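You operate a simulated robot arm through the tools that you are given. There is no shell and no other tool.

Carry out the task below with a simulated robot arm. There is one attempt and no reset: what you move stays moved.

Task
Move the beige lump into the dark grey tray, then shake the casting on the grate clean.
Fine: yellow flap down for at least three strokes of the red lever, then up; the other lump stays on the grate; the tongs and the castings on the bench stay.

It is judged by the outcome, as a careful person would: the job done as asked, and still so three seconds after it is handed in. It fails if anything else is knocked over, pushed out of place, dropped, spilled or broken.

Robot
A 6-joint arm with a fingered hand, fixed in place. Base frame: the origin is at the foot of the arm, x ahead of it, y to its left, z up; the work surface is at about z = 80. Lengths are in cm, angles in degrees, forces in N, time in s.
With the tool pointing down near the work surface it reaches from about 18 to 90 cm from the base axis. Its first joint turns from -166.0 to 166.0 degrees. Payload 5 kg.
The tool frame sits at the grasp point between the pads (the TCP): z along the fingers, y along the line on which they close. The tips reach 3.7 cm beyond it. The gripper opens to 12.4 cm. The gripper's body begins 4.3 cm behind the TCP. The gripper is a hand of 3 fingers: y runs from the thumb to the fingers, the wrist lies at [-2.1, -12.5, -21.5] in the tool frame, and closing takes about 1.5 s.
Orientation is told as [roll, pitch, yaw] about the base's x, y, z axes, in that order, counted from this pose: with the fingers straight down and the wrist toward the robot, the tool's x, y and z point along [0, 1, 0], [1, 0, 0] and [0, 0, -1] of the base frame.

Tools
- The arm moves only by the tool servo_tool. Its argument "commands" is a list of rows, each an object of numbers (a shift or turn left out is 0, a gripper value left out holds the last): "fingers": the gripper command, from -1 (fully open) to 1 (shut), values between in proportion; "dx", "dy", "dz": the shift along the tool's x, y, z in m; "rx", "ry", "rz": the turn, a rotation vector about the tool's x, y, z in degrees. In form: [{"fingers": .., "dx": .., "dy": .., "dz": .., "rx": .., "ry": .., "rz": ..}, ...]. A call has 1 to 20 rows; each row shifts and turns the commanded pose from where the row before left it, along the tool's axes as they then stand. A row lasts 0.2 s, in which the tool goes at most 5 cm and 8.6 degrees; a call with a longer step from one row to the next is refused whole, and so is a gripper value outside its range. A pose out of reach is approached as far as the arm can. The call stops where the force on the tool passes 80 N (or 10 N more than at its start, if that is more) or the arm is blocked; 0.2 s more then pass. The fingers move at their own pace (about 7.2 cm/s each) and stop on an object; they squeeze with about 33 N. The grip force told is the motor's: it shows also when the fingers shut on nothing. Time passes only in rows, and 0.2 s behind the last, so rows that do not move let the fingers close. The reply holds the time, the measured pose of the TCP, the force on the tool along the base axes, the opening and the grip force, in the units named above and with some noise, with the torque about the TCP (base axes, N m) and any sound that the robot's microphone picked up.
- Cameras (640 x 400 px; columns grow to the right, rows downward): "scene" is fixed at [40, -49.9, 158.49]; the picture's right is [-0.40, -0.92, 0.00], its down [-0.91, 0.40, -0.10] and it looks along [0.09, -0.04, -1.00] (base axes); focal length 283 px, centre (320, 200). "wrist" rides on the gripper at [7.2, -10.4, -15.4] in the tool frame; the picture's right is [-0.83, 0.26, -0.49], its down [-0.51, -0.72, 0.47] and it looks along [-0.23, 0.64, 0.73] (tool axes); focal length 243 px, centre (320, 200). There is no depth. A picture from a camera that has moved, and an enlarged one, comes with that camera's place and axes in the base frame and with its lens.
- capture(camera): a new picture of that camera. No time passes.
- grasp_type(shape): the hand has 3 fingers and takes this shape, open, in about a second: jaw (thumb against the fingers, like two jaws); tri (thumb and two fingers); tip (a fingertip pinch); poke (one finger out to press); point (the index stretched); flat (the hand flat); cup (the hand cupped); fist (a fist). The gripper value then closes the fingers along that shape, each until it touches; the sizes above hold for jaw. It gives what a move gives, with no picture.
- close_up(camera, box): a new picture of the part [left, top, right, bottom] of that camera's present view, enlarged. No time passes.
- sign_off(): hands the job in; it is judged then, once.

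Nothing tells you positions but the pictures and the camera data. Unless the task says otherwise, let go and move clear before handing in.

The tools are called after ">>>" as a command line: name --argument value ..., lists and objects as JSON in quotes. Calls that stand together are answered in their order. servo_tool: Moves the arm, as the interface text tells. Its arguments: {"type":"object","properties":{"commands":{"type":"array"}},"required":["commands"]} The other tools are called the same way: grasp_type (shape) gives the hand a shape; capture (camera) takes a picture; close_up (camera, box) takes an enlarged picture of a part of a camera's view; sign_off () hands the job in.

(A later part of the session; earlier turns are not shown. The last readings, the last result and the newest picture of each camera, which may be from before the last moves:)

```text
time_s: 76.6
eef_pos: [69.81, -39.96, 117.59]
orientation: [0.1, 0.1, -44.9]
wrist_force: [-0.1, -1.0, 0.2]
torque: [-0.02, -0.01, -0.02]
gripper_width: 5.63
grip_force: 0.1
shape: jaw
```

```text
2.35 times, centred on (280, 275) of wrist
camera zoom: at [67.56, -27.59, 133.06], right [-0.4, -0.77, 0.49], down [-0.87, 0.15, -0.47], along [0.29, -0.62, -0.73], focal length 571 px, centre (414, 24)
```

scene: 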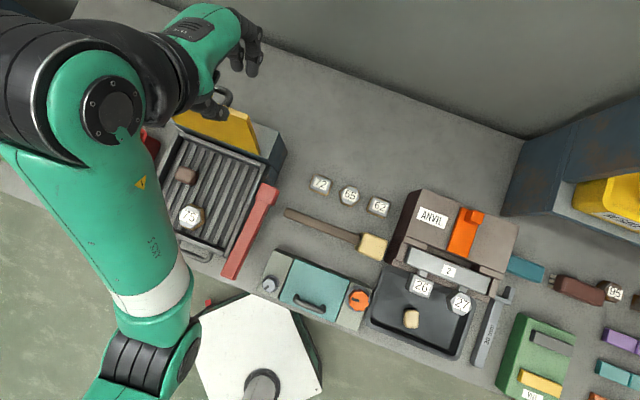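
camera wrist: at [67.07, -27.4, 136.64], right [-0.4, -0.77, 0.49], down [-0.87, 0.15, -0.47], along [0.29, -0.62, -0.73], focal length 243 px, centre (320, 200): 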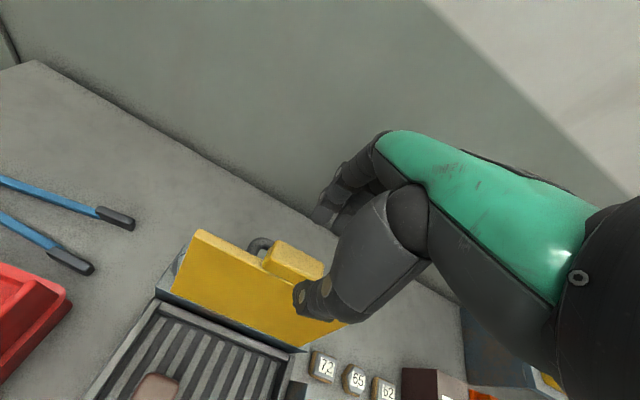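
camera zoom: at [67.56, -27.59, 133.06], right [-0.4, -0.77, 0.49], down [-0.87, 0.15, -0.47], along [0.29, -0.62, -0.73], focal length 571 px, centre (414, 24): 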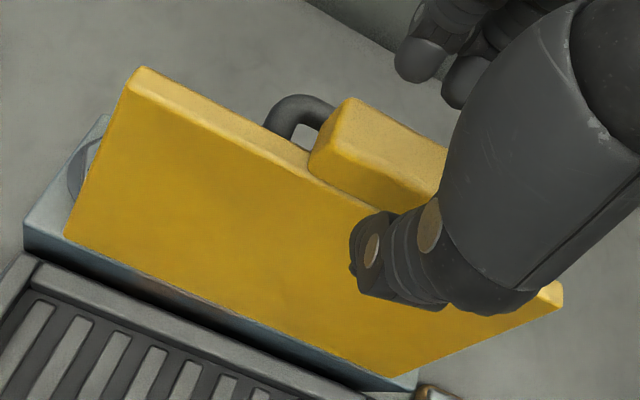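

Well aligned along the hinge direction too. I'll go down another 2 cm.

>>> servo_tool --commands '[{"dz": 0.01}, {"dz": 0.01}, {}]'

>>> close_up --camera "scene" --box '[150, 50, 260, 140]'

>>> close_up --camera "wrist" --box '[160, 190, 400, 360]'

```text
time_s: 77.4
eef_pos: [69.81, -39.98, 115.51]
orientation: [0.0, 0.0, -44.9]
wrist_force: [0.4, 0.0, -0.3]
torque: [0.03, 0.04, 0.0]
gripper_width: 5.61
grip_force: 0.1
shape: jaw
```

```text
4.44 times, centred on (205, 95) of scene
camera zoom: at [40.0, -49.9, 158.49], right [-0.4, -0.92, 0.0], down [-0.91, 0.4, -0.1], along [0.09, -0.04, -1.0], focal length 1259 px, centre (831, 667)
```

zoom: 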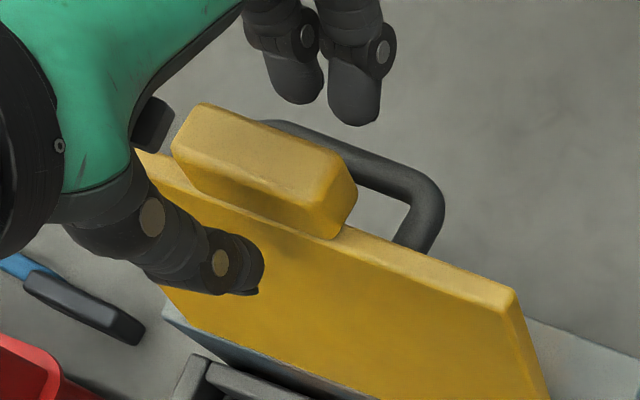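

```text
2.35 times, centred on (280, 275) of wrist
camera zoom: at [67.54, -27.52, 131.06], right [-0.4, -0.77, 0.49], down [-0.87, 0.15, -0.47], along [0.29, -0.62, -0.73], focal length 571 px, centre (414, 24)
```

zoom: 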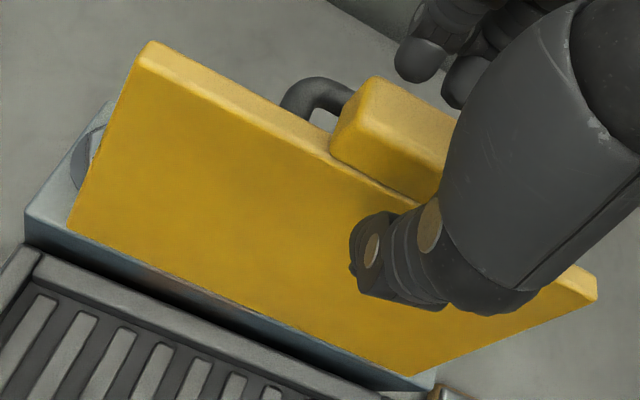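

The tips bracket the block. I'll narrow the cage to about 3.4 cm around the 1.8 cm block.

>>> servo_tool --commands '[{"fingers": 0.2}, {"fingers": 0.35}, {"fingers": 0.45}, {}, {}]'

>>> close_up --camera "scene" --box '[150, 50, 260, 140]'

>>> close_up --camera "wrist" --box '[160, 190, 400, 360]'

```text
time_s: 78.6
eef_pos: [69.79, -39.85, 115.56]
orientation: [0.0, 0.0, -44.9]
wrist_force: [-0.9, -1.2, 0.4]
torque: [0.02, 0.0, 0.02]
gripper_width: 3.46
grip_force: 0.0
shape: jaw
```

```text
4.44 times, centred on (205, 95) of scene
camera zoom: at [40.0, -49.9, 158.49], right [-0.4, -0.92, 0.0], down [-0.91, 0.4, -0.1], along [0.09, -0.04, -1.0], focal length 1259 px, centre (831, 667)
```

zoom: 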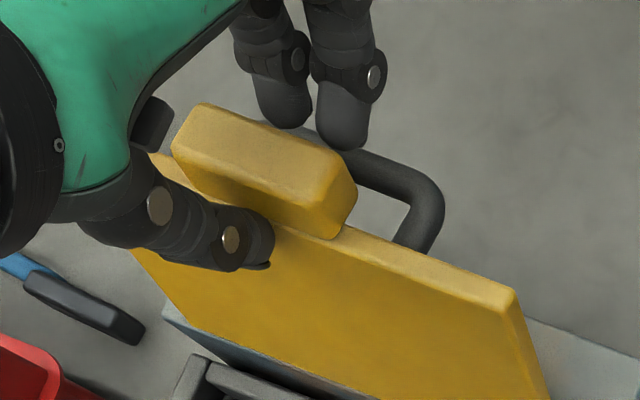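

```text
2.35 times, centred on (280, 275) of wrist
camera zoom: at [67.54, -27.52, 131.08], right [-0.4, -0.77, 0.49], down [-0.87, 0.15, -0.47], along [0.29, -0.62, -0.73], focal length 571 px, centre (414, 24)
```

zoom: 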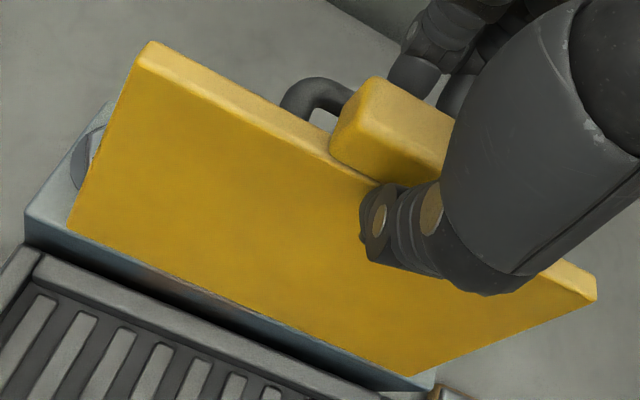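

No contact yet, which is what I wanted. Now I'll swing the hand about the hinge, tilting and moving forward together, in small steps.

>>> servo_tool --commands '[{"dy": -0.0084, "dz": -0.0019, "rx": -3}, {"dy": -0.0084, "dz": -0.0019, "rx": -3}, {"dy": -0.0084, "dz": -0.0019, "rx": -3}, {"dy": -0.0084, "dz": -0.0019, "rx": -3}, {}]'

>>> close_up --camera "scene" --box '[150, 50, 260, 140]'

>>> capture --camera "wrist"

```text
time_s: 79.8
eef_pos: [67.25, -37.47, 116.22]
orientation: [0.0, -12.2, -45.0]
wrist_force: [-0.1, 0.4, 0.4]
torque: [-0.04, -0.03, -0.03]
gripper_width: 3.45
grip_force: 0.1
shape: jaw
```

```text
4.44 times, centred on (205, 95) of scene
camera zoom: at [40.0, -49.9, 158.49], right [-0.4, -0.92, 0.0], down [-0.91, 0.4, -0.1], along [0.09, -0.04, -1.0], focal length 1259 px, centre (831, 667)
```

zoom: 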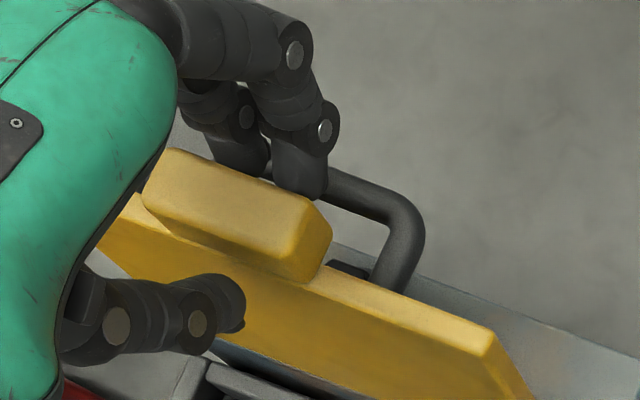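

```text
taken
camera wrist: at [63.07, -23.07, 129.08], right [-0.48, -0.7, 0.54], down [-0.79, 0.07, -0.61], along [0.39, -0.71, -0.58], focal length 243 px, centre (320, 200)
```

wrist: 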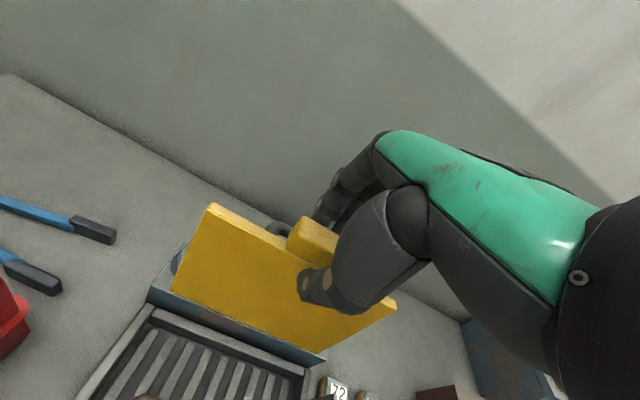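

The flap is following, pushed from behind. I'll continue the swing past vertical, where it should settle against the thumb.

>>> servo_tool --commands '[{"dy": -0.0084, "dz": -0.0019, "rx": -3}, {"dy": -0.0084, "dz": -0.0019, "rx": -3}, {"dy": -0.0084, "dz": -0.0019, "rx": -3}, {"dy": -0.0084, "dz": -0.0019, "rx": -3}, {}]'

>>> close_up --camera "scene" --box '[150, 50, 260, 140]'

>>> capture --camera "wrist"

```text
time_s: 81.0
eef_pos: [64.76, -35.28, 115.88]
orientation: [0.0, -24.0, -44.9]
wrist_force: [-0.5, -0.4, 1.1]
torque: [0.0, 0.0, 0.03]
gripper_width: 3.45
grip_force: 0.1
shape: jaw
```

```text
4.44 times, centred on (205, 95) of scene
camera zoom: at [40.0, -49.9, 158.49], right [-0.4, -0.92, 0.0], down [-0.91, 0.4, -0.1], along [0.09, -0.04, -1.0], focal length 1259 px, centre (831, 667)
```

zoom: 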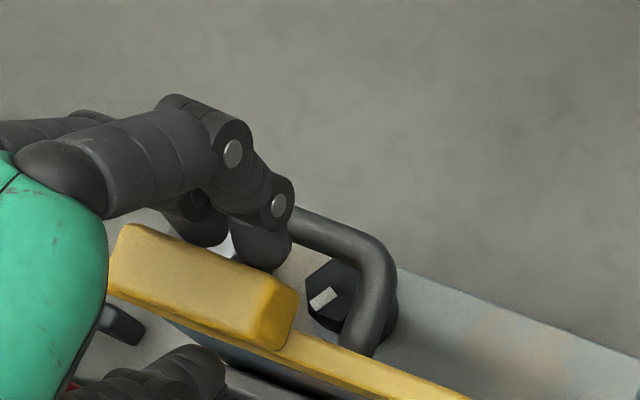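

```text
taken
camera wrist: at [58.93, -19.02, 125.83], right [-0.56, -0.61, 0.56], down [-0.69, -0.03, -0.72], along [0.46, -0.79, -0.41], focal length 243 px, centre (320, 200)
```

wrist: 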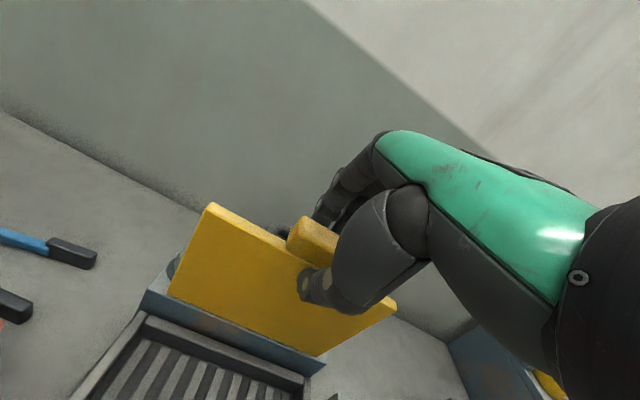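

>>> servo_tool --commands '[{"dy": -0.0084, "dz": -0.0019, "rx": -3}, {"dy": -0.0084, "dz": -0.0019, "rx": -3}, {"dy": -0.0084, "dz": -0.0019, "rx": -3}, {"dy": -0.0084, "dz": -0.0019, "rx": -3}, {"dy": -0.0084, "dz": -0.0019, "rx": -3}, {"dy": -0.0084, "dz": -0.0019, "rx": -3}, {}]'

>>> close_up --camera "scene" --box '[130, 80, 290, 220]'

>>> capture --camera "wrist"

```text
time_s: 82.6
eef_pos: [61.4, -31.64, 114.2]
orientation: [-0.1, -42.0, -44.9]
wrist_force: [-0.6, -0.7, -1.4]
torque: [0.05, 0.03, 0.02]
gripper_width: 3.43
grip_force: 0.1
shape: jaw
```

```text
2.86 times, centred on (210, 150) of scene
camera zoom: at [40.0, -49.9, 158.49], right [-0.4, -0.92, 0.0], down [-0.91, 0.4, -0.1], along [0.09, -0.04, -1.0], focal length 809 px, centre (634, 343)
```

zoom: 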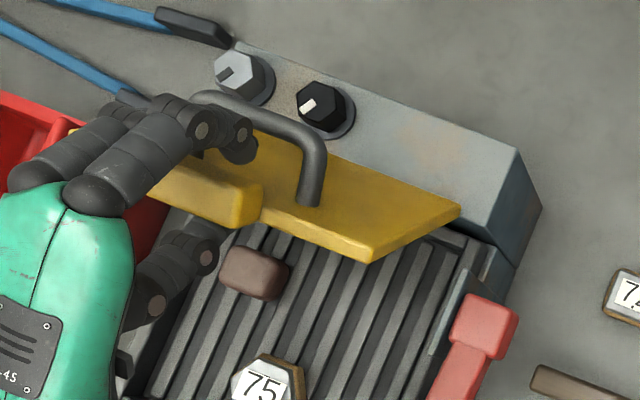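

```text
taken
camera wrist: at [53.89, -13.95, 118.77], right [-0.68, -0.49, 0.54], down [-0.51, -0.2, -0.83], along [0.52, -0.85, -0.11], focal length 243 px, centre (320, 200)
```

wrist: 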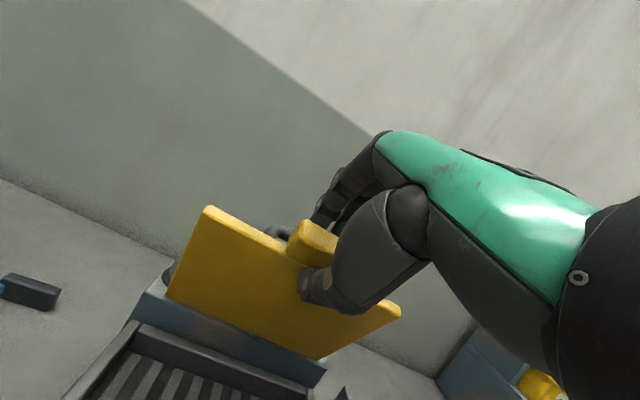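

The flap is following smoothly, now about 60° above horizontal. I'll continue lowering.

>>> servo_tool --commands '[{"dy": -0.0084, "dz": -0.0019, "rx": -3}, {"dy": -0.0084, "dz": -0.0019, "rx": -3}, {"dy": -0.0084, "dz": -0.0019, "rx": -3}, {"dy": -0.0084, "dz": -0.0019, "rx": -3}, {"dy": -0.0084, "dz": -0.0019, "rx": -3}, {"dy": -0.0084, "dz": -0.0019, "rx": -3}, {}]'

>>> close_up --camera "scene" --box '[130, 80, 290, 220]'

>>> capture --camera "wrist"

>>> capture --camera "scene"

```text
time_s: 84.2
eef_pos: [58.52, -28.7, 111.29]
orientation: [0.0, -60.0, -45.0]
wrist_force: [-1.2, -0.5, -0.2]
torque: [0.02, -0.01, -0.01]
gripper_width: 3.43
grip_force: 0.1
shape: jaw
```

```text
2.86 times, centred on (210, 150) of scene
camera zoom: at [40.0, -49.9, 158.49], right [-0.4, -0.92, 0.0], down [-0.91, 0.4, -0.1], along [0.09, -0.04, -1.0], focal length 809 px, centre (634, 343)
```

zoom: 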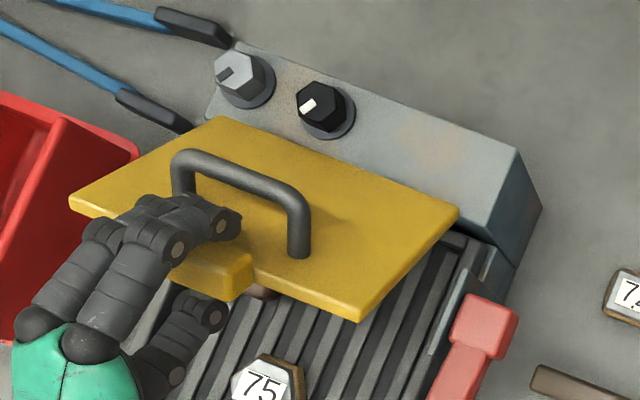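

```text
taken
camera wrist: at [50.59, -10.62, 109.94], right [-0.8, -0.38, 0.47], down [-0.32, -0.39, -0.86], along [0.51, -0.84, 0.19], focal length 243 px, centre (320, 200)
```

wrist: 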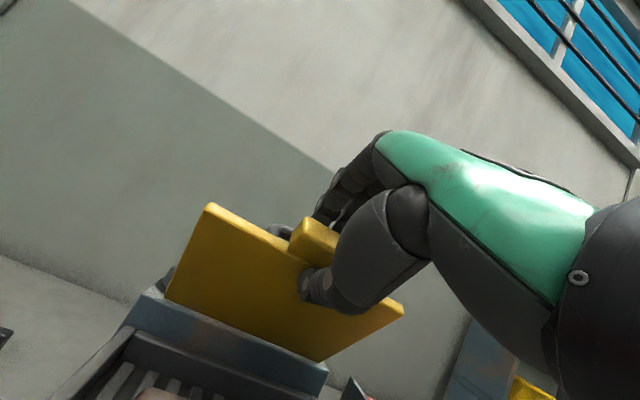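

```text
taken
```

scene: 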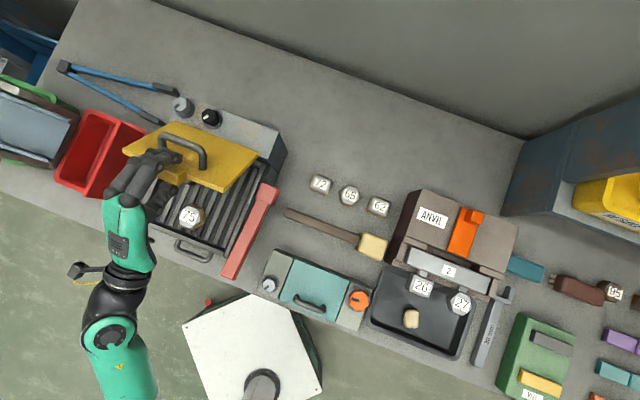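

The flap seems to stay put by hinge friction: it's touching the rear fingers, not dropping onto the thumb. I'll test that gently by widening the cage a little, with the thumb still underneath to catch it.

>>> servo_tool --commands '[{"fingers": 0.3}, {"fingers": 0.15}, {}, {}]'

>>> close_up --camera "wrist" --box '[160, 160, 420, 380]'

>>> close_up --camera "scene" --box '[130, 80, 290, 220]'

```text
time_s: 85.2
eef_pos: [58.53, -28.84, 111.25]
orientation: [-0.1, -60.0, -45.0]
wrist_force: [-0.9, 0.9, 0.0]
torque: [0.03, -0.01, 0.0]
gripper_width: 5.24
grip_force: 0.1
shape: jaw
```

```text
1.82 times, centred on (290, 270) of wrist
camera zoom: at [50.59, -10.62, 109.96], right [-0.8, -0.38, 0.47], down [-0.32, -0.39, -0.86], along [0.51, -0.84, 0.19], focal length 441 px, centre (374, 73)
```

zoom: 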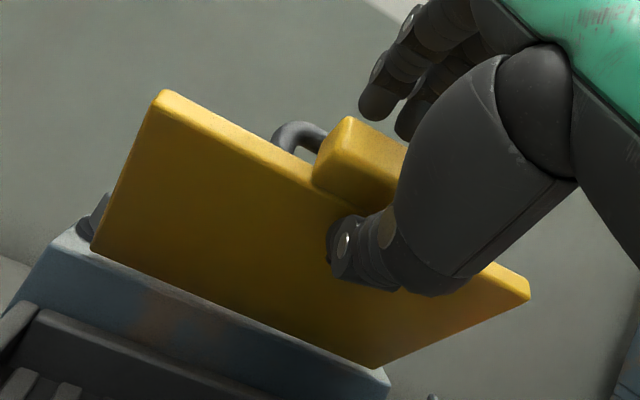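

```text
2.86 times, centred on (210, 150) of scene
camera zoom: at [40.0, -49.9, 158.49], right [-0.4, -0.92, 0.0], down [-0.91, 0.4, -0.1], along [0.09, -0.04, -1.0], focal length 809 px, centre (634, 343)
```

zoom: 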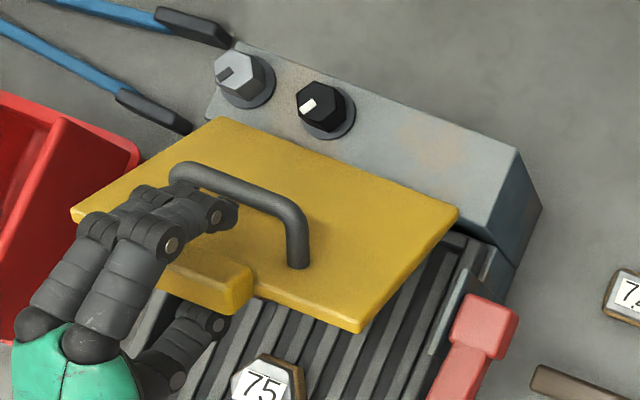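

It dropped only a few millimetres and rests on the thumb, so gravity carries it and the thumb supports it. From here I'll keep this hand tilt and lower along the arc, with the flap resting on the thumb.

>>> servo_tool --commands '[{"dy": -0.0112, "dz": -0.0005}, {"dy": -0.0112, "dz": -0.0005}, {"dy": -0.0112, "dz": -0.0005}, {"dy": -0.0112, "dz": -0.0005}, {}]'

>>> close_up --camera "wrist" --box '[120, 160, 420, 400]'

>>> close_up --camera "scene" --box '[130, 90, 290, 230]'

```text
time_s: 86.4
eef_pos: [56.67, -27.2, 107.5]
orientation: [0.0, -59.9, -44.9]
wrist_force: [-0.2, -0.6, -1.1]
torque: [-0.01, 0.01, -0.01]
gripper_width: 5.32
grip_force: 0.0
shape: jaw
```

```text
1.67 times, centred on (270, 280) of wrist
camera zoom: at [48.81, -8.97, 106.19], right [-0.8, -0.38, 0.47], down [-0.32, -0.39, -0.86], along [0.51, -0.84, 0.19], focal length 404 px, centre (403, 67)
```

zoom: 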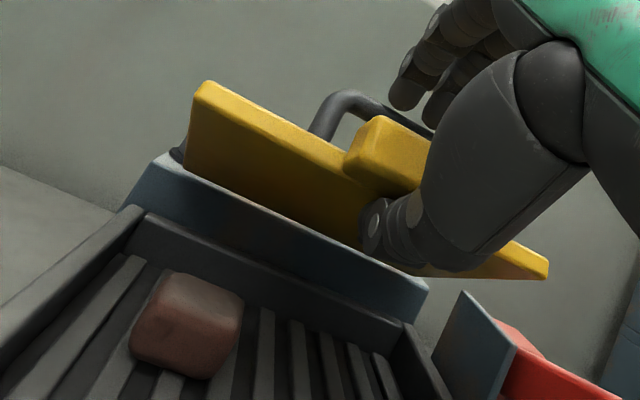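

```text
2.86 times, centred on (210, 160) of scene
camera zoom: at [40.0, -49.9, 158.49], right [-0.4, -0.92, 0.0], down [-0.91, 0.4, -0.1], along [0.09, -0.04, -1.0], focal length 809 px, centre (634, 314)
```

zoom: 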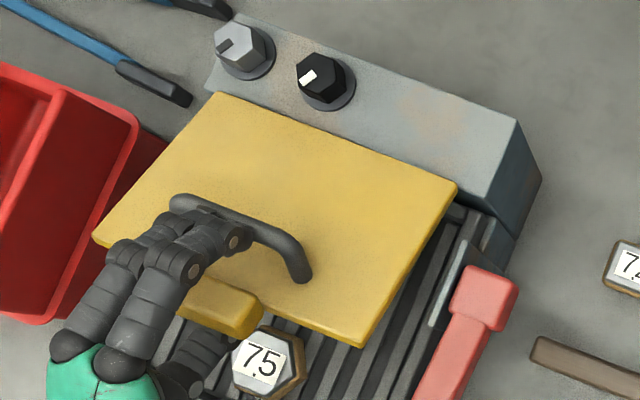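

About 25° now. I'll keep going, drifting slightly forward so the fingertips stay clear of the loop.

>>> servo_tool --commands '[{"dy": -0.0094, "dz": 0.0002}, {"dy": -0.0094, "dz": 0.0004}, {"dy": -0.0094, "dz": 0.0006}, {}]'

>>> close_up --camera "wrist" --box '[120, 160, 420, 400]'

>>> close_up --camera "scene" --box '[130, 90, 290, 230]'

```text
time_s: 87.4
eef_pos: [55.75, -26.17, 105.08]
orientation: [0.1, -60.2, -45.0]
wrist_force: [-6.1, 1.5, 11.7]
torque: [-1.18, -0.95, -0.06]
gripper_width: 5.36
grip_force: 32.9
shape: jaw
```

```text
1.67 times, centred on (270, 280) of wrist
camera zoom: at [47.88, -8.04, 103.8], right [-0.8, -0.38, 0.47], down [-0.32, -0.39, -0.86], along [0.51, -0.84, 0.19], focal length 404 px, centre (403, 67)
```

zoom: 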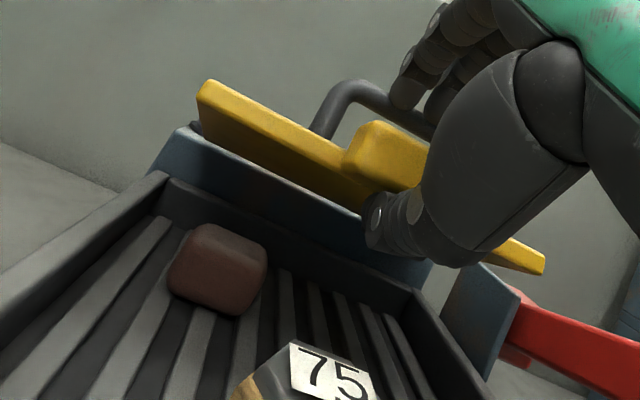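

```text
2.86 times, centred on (210, 160) of scene
camera zoom: at [40.0, -49.9, 158.49], right [-0.4, -0.92, 0.0], down [-0.91, 0.4, -0.1], along [0.09, -0.04, -1.0], focal length 809 px, centre (634, 314)
```

zoom: 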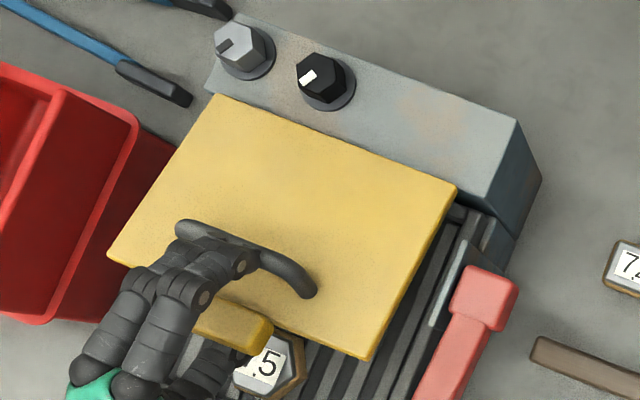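

The fingertips touched the loop bar and squeezed lightly. I'll open a bit to relieve that before continuing.

>>> servo_tool --commands '[{"fingers": 0.05, "dz": -0.003}, {"fingers": -0.05, "dz": -0.004}, {}]'

>>> close_up --camera "wrist" --box '[120, 160, 420, 400]'

>>> close_up --camera "scene" --box '[130, 90, 290, 230]'

```text
time_s: 88.2
eef_pos: [55.37, -25.61, 105.19]
orientation: [0.1, -59.9, -44.9]
wrist_force: [0.5, 0.7, -1.1]
torque: [-0.04, -0.03, -0.02]
gripper_width: 6.5
grip_force: 0.2
shape: jaw
```

```text
1.67 times, centred on (270, 280) of wrist
camera zoom: at [47.55, -7.54, 103.92], right [-0.8, -0.38, 0.47], down [-0.33, -0.39, -0.86], along [0.51, -0.84, 0.19], focal length 404 px, centre (403, 67)
```

zoom: 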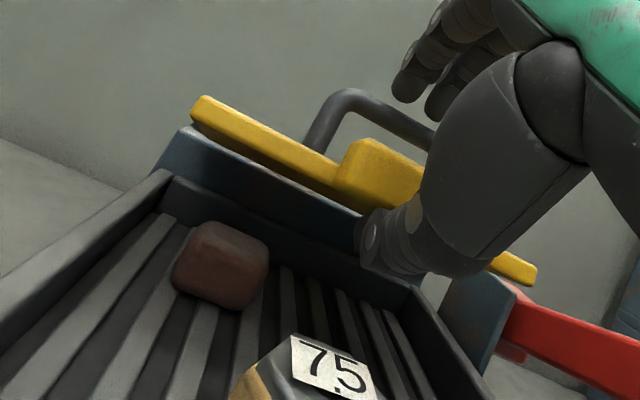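

```text
2.86 times, centred on (210, 160) of scene
camera zoom: at [40.0, -49.9, 158.49], right [-0.4, -0.92, 0.0], down [-0.91, 0.4, -0.1], along [0.09, -0.04, -1.0], focal length 809 px, centre (634, 314)
```

zoom: 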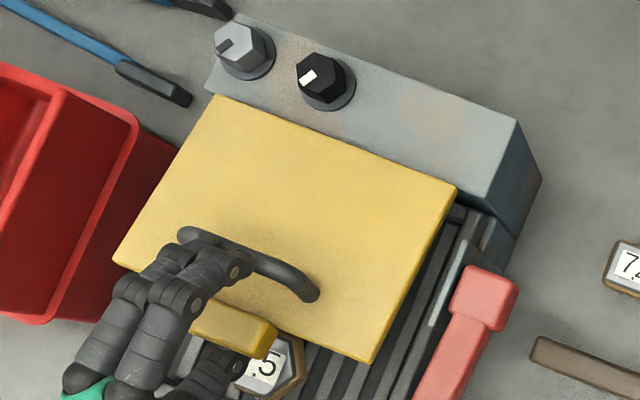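

Relieved. The flap has only a few degrees left, so I'll lower another 2 cm.

>>> servo_tool --commands '[{"dy": -0.0085, "dz": 0.0015}, {"dy": -0.0085, "dz": 0.0015}, {}]'

>>> close_up --camera "wrist" --box '[120, 160, 420, 400]'

>>> close_up --camera "scene" --box '[130, 90, 290, 230]'

```text
time_s: 89.0
eef_pos: [55.03, -25.28, 103.61]
orientation: [0.0, -60.0, -45.0]
wrist_force: [0.9, 0.0, -0.5]
torque: [-0.03, -0.02, 0.01]
gripper_width: 6.53
grip_force: 0.1
shape: jaw
```

```text
1.67 times, centred on (270, 280) of wrist
camera zoom: at [47.17, -7.23, 102.36], right [-0.8, -0.38, 0.47], down [-0.32, -0.39, -0.86], along [0.51, -0.84, 0.19], focal length 404 px, centre (403, 67)
```

zoom: 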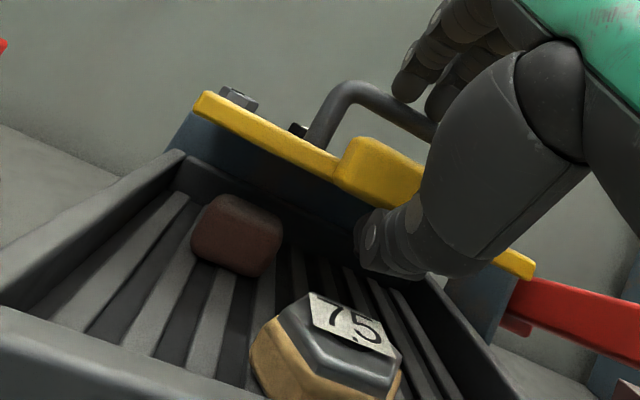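

```text
2.86 times, centred on (210, 160) of scene
camera zoom: at [40.0, -49.9, 158.49], right [-0.4, -0.92, 0.0], down [-0.91, 0.4, -0.1], along [0.09, -0.04, -1.0], focal length 809 px, centre (634, 314)
```

zoom: 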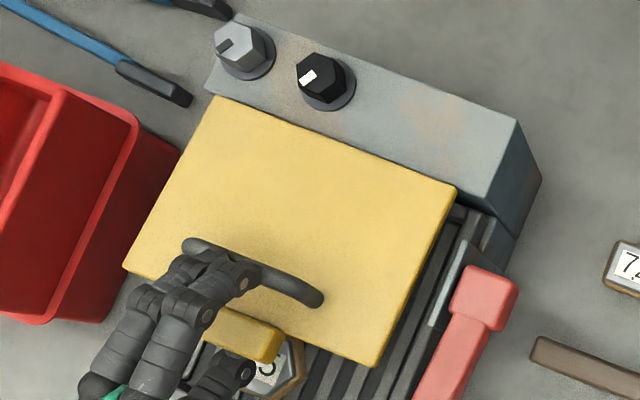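

>>> servo_tool --commands '[{"dy": -0.006, "dz": 0.0025}, {}]'

>>> close_up --camera "wrist" --box '[180, 200, 420, 360]'

>>> close_up --camera "scene" --box '[130, 90, 290, 230]'

```text
time_s: 89.6
eef_pos: [54.94, -25.29, 103.15]
orientation: [0.0, -60.0, -45.0]
wrist_force: [-1.1, 1.7, 0.8]
torque: [-0.12, -0.1, -0.02]
gripper_width: 6.55
grip_force: 0.2
shape: jaw
```

```text
2.50 times, centred on (300, 280) of wrist
camera zoom: at [47.1, -7.16, 101.8], right [-0.8, -0.38, 0.47], down [-0.32, -0.39, -0.86], along [0.51, -0.84, 0.19], focal length 606 px, centre (370, 0)
```

zoom: 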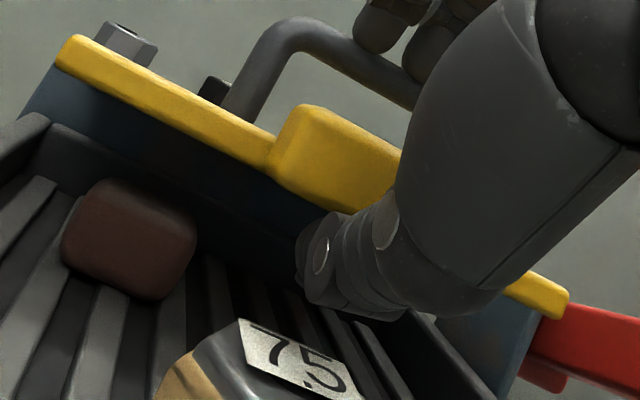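

```text
2.86 times, centred on (210, 160) of scene
camera zoom: at [40.0, -49.9, 158.49], right [-0.4, -0.92, 0.0], down [-0.91, 0.4, -0.1], along [0.09, -0.04, -1.0], focal length 809 px, centre (634, 314)
```

zoom: 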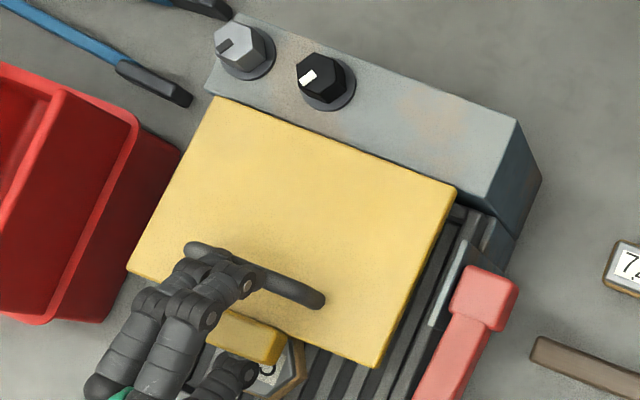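

The flap is nearly flat. I'll withdraw the hand straight forward so the thumb slides out from under the block.

>>> servo_tool --commands '[{"dy": -0.005, "dz": -0.0087}, {"dy": -0.005, "dz": -0.0087}, {"dy": -0.005, "dz": -0.0087}, {"dy": -0.005, "dz": -0.0087}, {}]'

>>> close_up --camera "wrist" --box '[120, 160, 420, 400]'

>>> close_up --camera "scene" --box '[130, 90, 290, 230]'

```text
time_s: 90.8
eef_pos: [54.07, -22.52, 104.2]
orientation: [0.9, -61.4, -45.8]
wrist_force: [-0.5, 0.4, 0.5]
torque: [0.01, 0.0, 0.04]
gripper_width: 6.54
grip_force: 0.1
shape: jaw
```

```text
1.67 times, centred on (270, 280) of wrist
camera zoom: at [46.22, -4.42, 102.57], right [-0.81, -0.37, 0.46], down [-0.31, -0.4, -0.86], along [0.51, -0.84, 0.21], focal length 404 px, centre (403, 67)
```

zoom: 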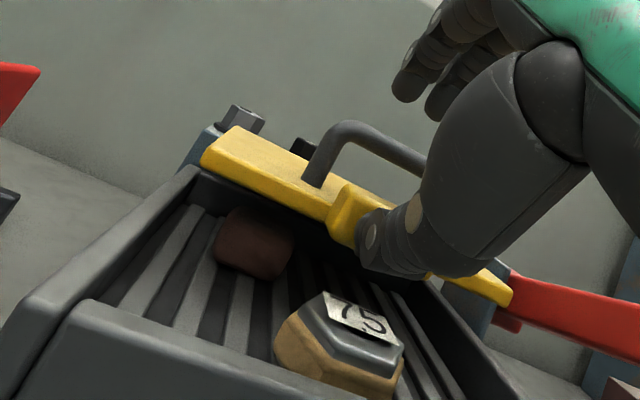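

```text
2.86 times, centred on (210, 160) of scene
camera zoom: at [40.0, -49.9, 158.49], right [-0.4, -0.92, 0.0], down [-0.91, 0.4, -0.1], along [0.09, -0.04, -1.0], focal length 809 px, centre (634, 314)
```

zoom: 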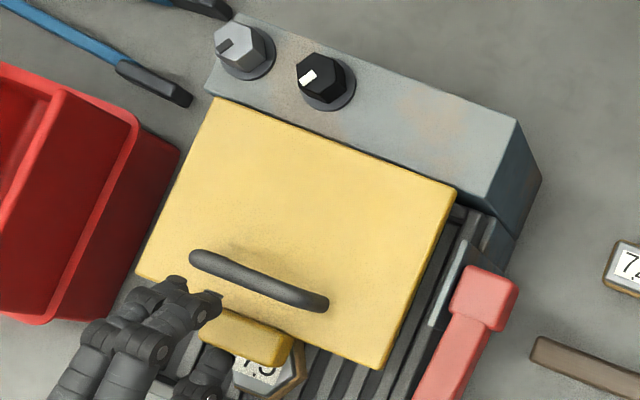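

The flap now lies down. I'll pull the hand forward a little more, then up, bringing the tool back toward vertical.

>>> servo_tool --commands '[{"dy": -0.004, "dz": -0.008}, {"dy": -0.004, "dz": -0.008}, {"dy": 0.013, "dz": -0.008}, {"dy": 0.02, "dz": -0.015}, {}]'

>>> capture --camera "wrist"

>>> capture --camera "scene"

```text
time_s: 92.2
eef_pos: [53.41, -21.33, 110.28]
orientation: [4.6, -63.0, -48.8]
wrist_force: [0.3, -0.2, -2.0]
torque: [-0.08, -0.06, -0.01]
gripper_width: 6.54
grip_force: 0.0
shape: jaw
stopped in row 5: the arm was blocked; the commanded pose is now the measured one
```

```text
taken
camera wrist: at [45.56, -3.27, 108.21], right [-0.82, -0.38, 0.43], down [-0.27, -0.41, -0.87], along [0.5, -0.83, 0.23], focal length 243 px, centre (320, 200)
```

wrist: 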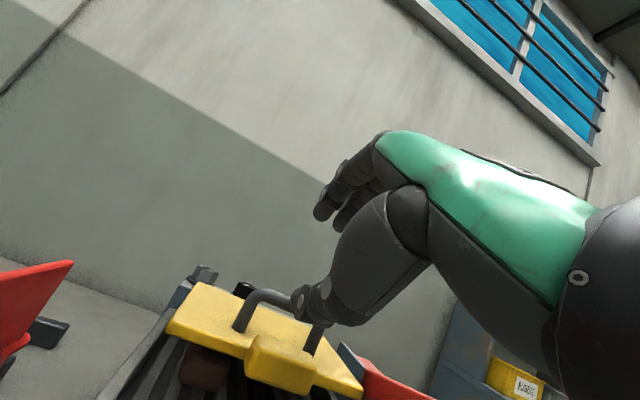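

```text
taken
```

scene: 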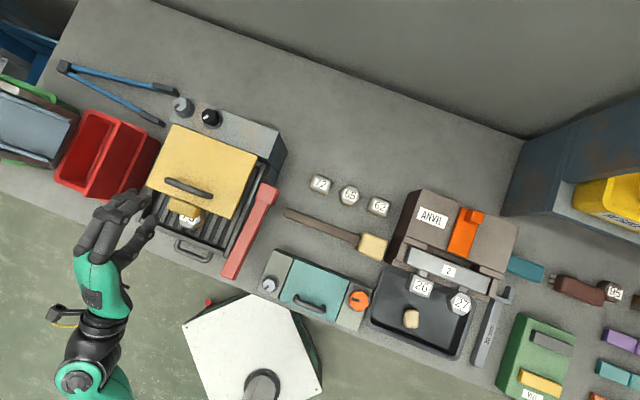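

The flap is down. The arm's wrist got blocked while too folded toward its base, so I'll turn the hand back toward vertical, which moves the wrist up and outward.

>>> servo_tool --commands '[{"rx": 4}, {"rx": 4}, {"rx": 4}, {"rx": 4}, {}]'

>>> capture --camera "scene"

```text
time_s: 93.4
eef_pos: [52.3, -21.14, 109.41]
orientation: [2.2, -46.3, -46.4]
wrist_force: [-0.4, -0.4, 0.5]
torque: [0.0, 0.0, 0.03]
gripper_width: 6.52
grip_force: 0.1
shape: jaw
```

```text
taken
```

scene: 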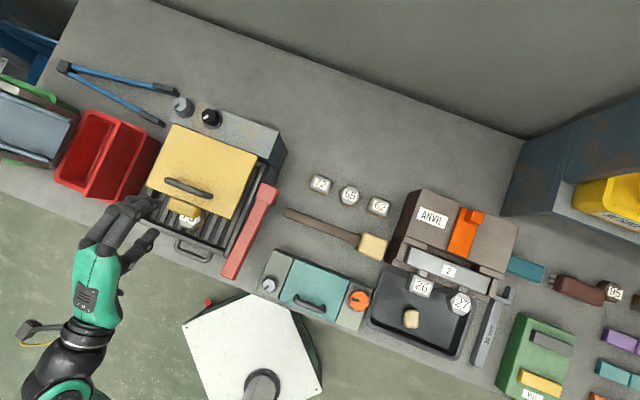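

Good, the arm moves freely again. Next is the lever. I'll close the fingers into a pressing tip and carry the hand over the lever's front end, straightening it on the way.

>>> servo_tool --commands '[{"fingers": 0.5, "dx": -0.016, "rx": 4}, {"fingers": 1, "dx": -0.016, "rx": 4}, {"dx": -0.016, "rx": 4}, {"dx": -0.016, "rx": 4}, {"dx": -0.016, "rx": 4}, {"dx": -0.016, "rx": 4}, {"dx": -0.016, "rx": 4}, {"dx": -0.016, "rx": 4}, {"rx": 3}, {}]'

>>> capture --camera "scene"

>>> capture --camera "wrist"

```text
time_s: 95.6
eef_pos: [43.38, -30.42, 109.13]
orientation: [1.6, -11.2, -45.1]
wrist_force: [-0.1, 0.2, 0.2]
torque: [-0.02, -0.02, 0.03]
gripper_width: 0.01
grip_force: 32.8
shape: jaw
```

```text
taken
```

scene: 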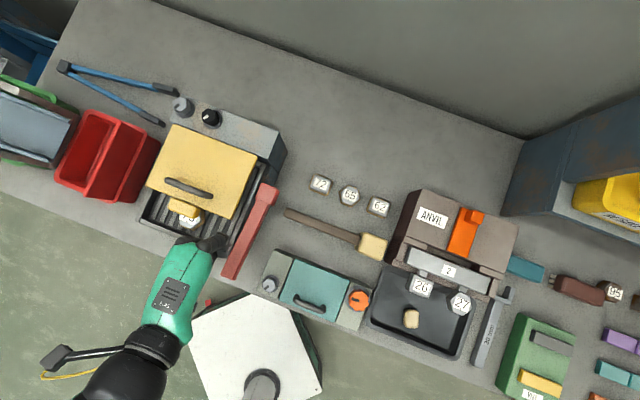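

```text
taken
camera wrist: at [38.9, -16.23, 122.42], right [-0.48, -0.71, 0.51], down [-0.78, 0.09, -0.62], along [0.4, -0.7, -0.6], focal length 243 px, centre (320, 200)
```

wrist: 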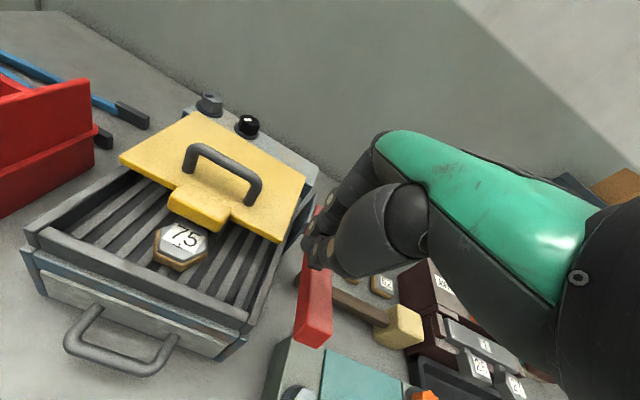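

The flap is fully down over the grate, and the closed fingertips are near the lever. I'll zoom in to place the press point.

>>> close_up --camera "wrist" --box '[220, 180, 400, 380]'

>>> close_up --camera "scene" --box '[180, 160, 300, 290]'

```text
2.00 times, centred on (310, 280) of wrist
camera zoom: at [38.9, -16.23, 122.42], right [-0.48, -0.71, 0.51], down [-0.78, 0.09, -0.62], along [0.4, -0.7, -0.6], focal length 485 px, centre (340, 40)
```

zoom: 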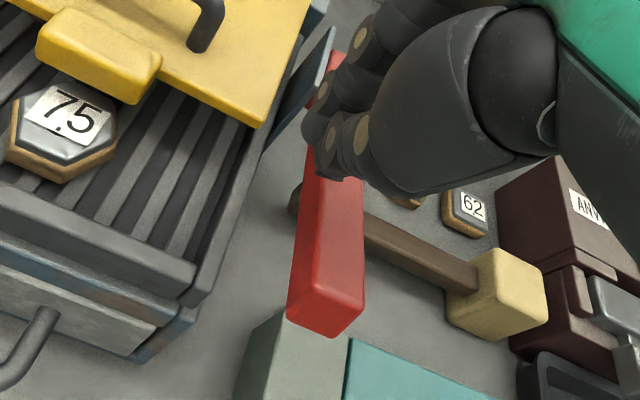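

```text
3.08 times, centred on (240, 225) of scene
camera zoom: at [40.0, -49.9, 158.49], right [-0.4, -0.92, 0.0], down [-0.91, 0.4, -0.1], along [0.09, -0.04, -1.0], focal length 871 px, centre (566, 123)
```

zoom: 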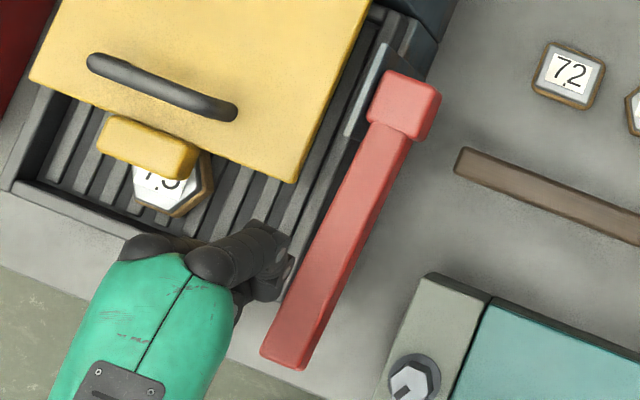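

The lever's front end top is at about (38.6, -29.8, 102). I'll place the fingertips over a point about 2.5 cm back from its end.

>>> servo_tool --commands '[{"dx": -0.0099, "dy": -0.0104, "dz": -0.002}, {"dx": -0.0099, "dy": -0.0104, "dz": -0.002}, {}]'

>>> close_up --camera "wrist" --box '[220, 180, 400, 380]'

>>> close_up --camera "scene" --box '[180, 160, 300, 290]'

```text
time_s: 96.4
eef_pos: [40.48, -30.31, 109.13]
orientation: [1.6, -11.4, -45.0]
wrist_force: [0.4, -0.2, -1.1]
torque: [0.03, -0.01, 0.0]
gripper_width: 0.01
grip_force: 33.3
shape: jaw
```

```text
2.00 times, centred on (310, 280) of wrist
camera zoom: at [35.96, -16.1, 122.36], right [-0.48, -0.71, 0.51], down [-0.78, 0.08, -0.62], along [0.4, -0.7, -0.6], focal length 485 px, centre (340, 40)
```

zoom: 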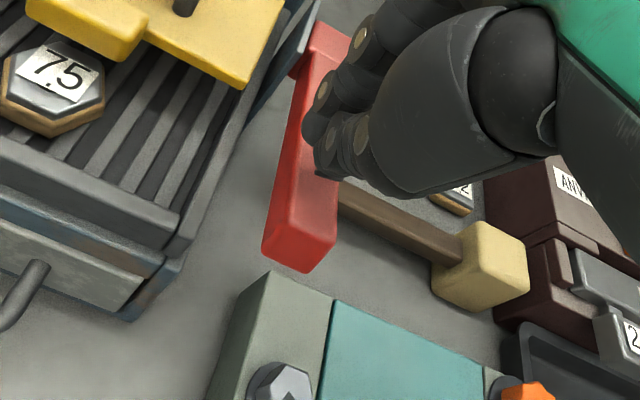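

```text
3.08 times, centred on (240, 225) of scene
camera zoom: at [40.0, -49.9, 158.49], right [-0.4, -0.92, 0.0], down [-0.91, 0.4, -0.1], along [0.09, -0.04, -1.0], focal length 871 px, centre (566, 123)
```

zoom: 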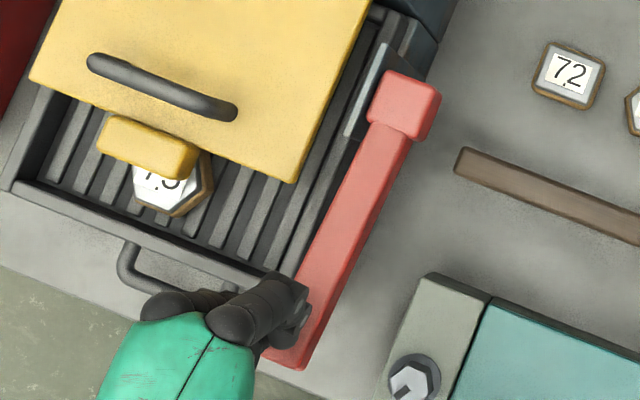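

The fingers are over the bar. I'll nudge slightly to centre, then press down and watch the force.

>>> servo_tool --commands '[{"dx": 0.004, "dy": -0.0019, "dz": 0.0098}, {"dy": -0.0019, "dz": 0.0098}, {"dy": -0.0019, "dz": 0.0098}, {"dy": -0.001, "dz": 0.0049}, {}]'

>>> servo_tool --commands '[{"dy": -0.001, "dz": 0.0049}, {"dy": -0.001, "dz": 0.0049}, {}]'

>>> close_up --camera "wrist" --box '[220, 180, 400, 380]'

```text
time_s: 97.6
eef_pos: [40.75, -29.85, 105.59]
orientation: [1.6, -11.4, -45.1]
wrist_force: [0.7, 1.8, 4.6]
torque: [0.04, -0.01, 0.01]
gripper_width: 0.0
grip_force: 32.8
shape: jaw
```

```text
time_s: 98.4
eef_pos: [40.72, -29.86, 104.54]
orientation: [1.5, -11.4, -45.0]
wrist_force: [0.5, 2.1, 4.4]
torque: [0.08, 0.04, -0.01]
gripper_width: 0.02
grip_force: 33.2
shape: jaw
```

```text
2.00 times, centred on (310, 280) of wrist
camera zoom: at [36.31, -15.77, 117.84], right [-0.48, -0.71, 0.51], down [-0.78, 0.08, -0.62], along [0.4, -0.7, -0.6], focal length 485 px, centre (340, 40)
```

zoom: 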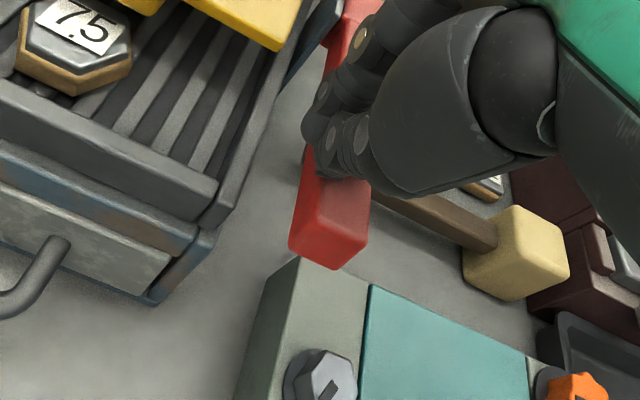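

Contact at about 4.5 N and the lever is giving. I'll press on down to its end stop in small steps.

>>> servo_tool --commands '[{"dy": -0.0019, "dz": 0.0098}, {"dy": -0.0019, "dz": 0.0098}, {}]'

>>> servo_tool --commands '[{"dy": -0.0019, "dz": 0.0098}, {"dy": -0.0019, "dz": 0.0098}, {}]'

>>> close_up --camera "wrist" --box '[220, 180, 400, 380]'

>>> close_up --camera "scene" --box '[180, 160, 300, 290]'

```text
time_s: 99.2
eef_pos: [40.77, -29.84, 102.64]
orientation: [1.6, -11.5, -45.1]
wrist_force: [-1.6, 0.7, 5.8]
torque: [0.02, 0.12, 0.0]
gripper_width: 0.01
grip_force: 33.4
shape: jaw
```

```text
time_s: 100.0
eef_pos: [40.95, -29.8, 100.55]
orientation: [1.6, -11.5, -45.0]
wrist_force: [-1.7, 0.0, 6.5]
torque: [0.0, 0.1, 0.01]
gripper_width: 0.0
grip_force: 32.2
shape: jaw
```

```text
2.00 times, centred on (310, 280) of wrist
camera zoom: at [36.43, -15.65, 113.8], right [-0.48, -0.71, 0.51], down [-0.78, 0.08, -0.62], along [0.4, -0.7, -0.6], focal length 485 px, centre (340, 40)
```

zoom: 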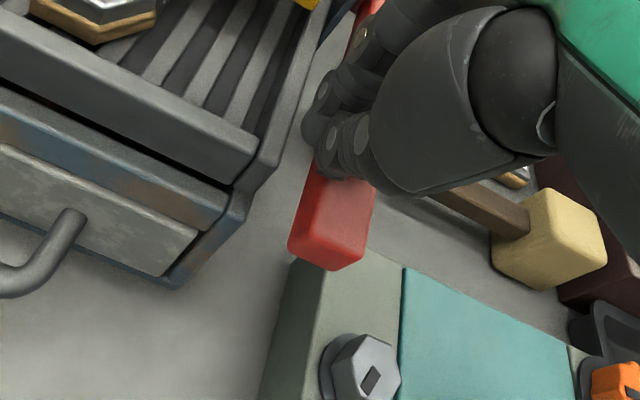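

```text
3.08 times, centred on (240, 225) of scene
camera zoom: at [40.0, -49.9, 158.49], right [-0.4, -0.92, 0.0], down [-0.91, 0.4, -0.1], along [0.09, -0.04, -1.0], focal length 871 px, centre (566, 123)
```

zoom: 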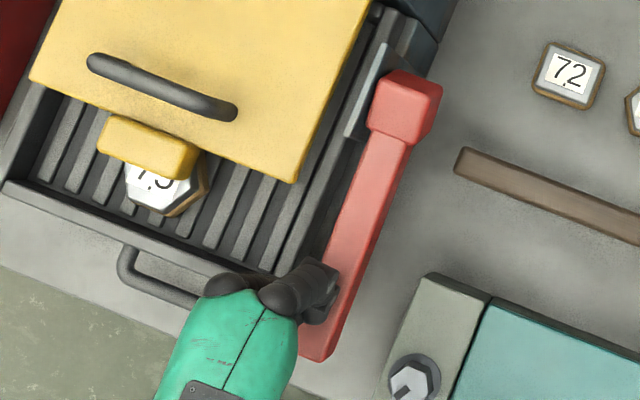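

The lever is spring-loaded, with force rising gently (6.5 N), and the grate shifts with it. I'll continue to the end of travel.

>>> servo_tool --commands '[{"dy": -0.0019, "dz": 0.0098}, {"dy": -0.0019, "dz": 0.0098}, {}]'

>>> servo_tool --commands '[{"dy": -0.0015, "dz": 0.0078}, {}]'

>>> close_up --camera "wrist" --box '[220, 180, 400, 380]'

>>> close_up --camera "scene" --box '[180, 160, 300, 290]'

```text
time_s: 100.7
eef_pos: [41.27, -29.83, 99.85]
orientation: [1.9, -13.0, -45.0]
wrist_force: [-0.8, 5.0, 24.2]
torque: [-0.01, 0.04, 0.02]
gripper_width: 0.0
grip_force: 32.9
shape: jaw
stopped in row 3: the force on the tool passed its limit at 82 N (the readings are from after the stop); the commanded pose is now the measured one
```

```text
time_s: 101.2
eef_pos: [41.48, -30.06, 99.9]
orientation: [1.9, -14.4, -45.1]
wrist_force: [-0.3, 3.5, 22.4]
torque: [-0.02, 0.07, -0.03]
gripper_width: 0.0
grip_force: 33.0
shape: jaw
stopped in row 2: the force on the tool passed its limit at 82 N (the readings are from after the stop); the commanded pose is now the measured one
```

```text
2.00 times, centred on (310, 280) of wrist
camera zoom: at [36.46, -15.52, 112.47], right [-0.5, -0.7, 0.51], down [-0.76, 0.06, -0.65], along [0.42, -0.72, -0.56], focal length 485 px, centre (340, 40)
```

zoom: 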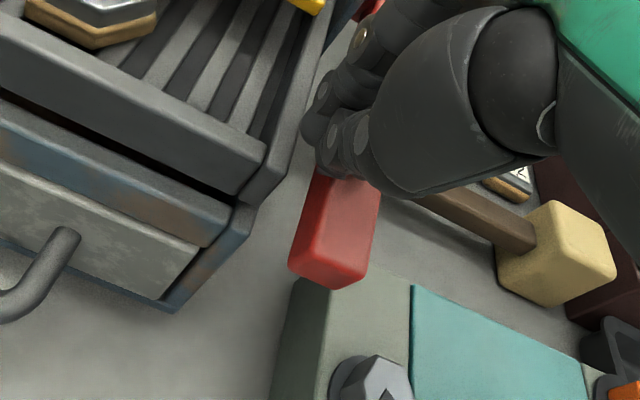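

```text
3.08 times, centred on (240, 225) of scene
camera zoom: at [40.0, -49.9, 158.49], right [-0.4, -0.92, 0.0], down [-0.91, 0.4, -0.1], along [0.09, -0.04, -1.0], focal length 871 px, centre (566, 123)
```

zoom: 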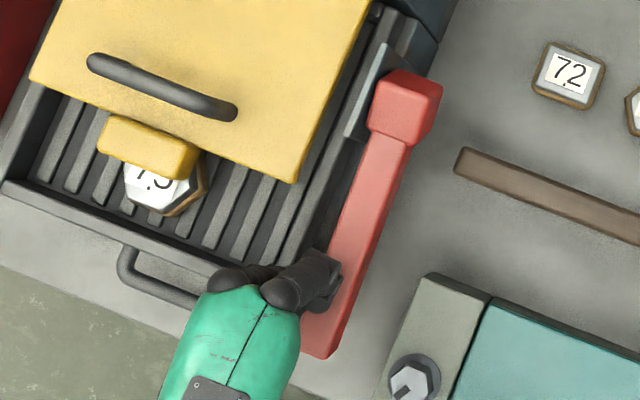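

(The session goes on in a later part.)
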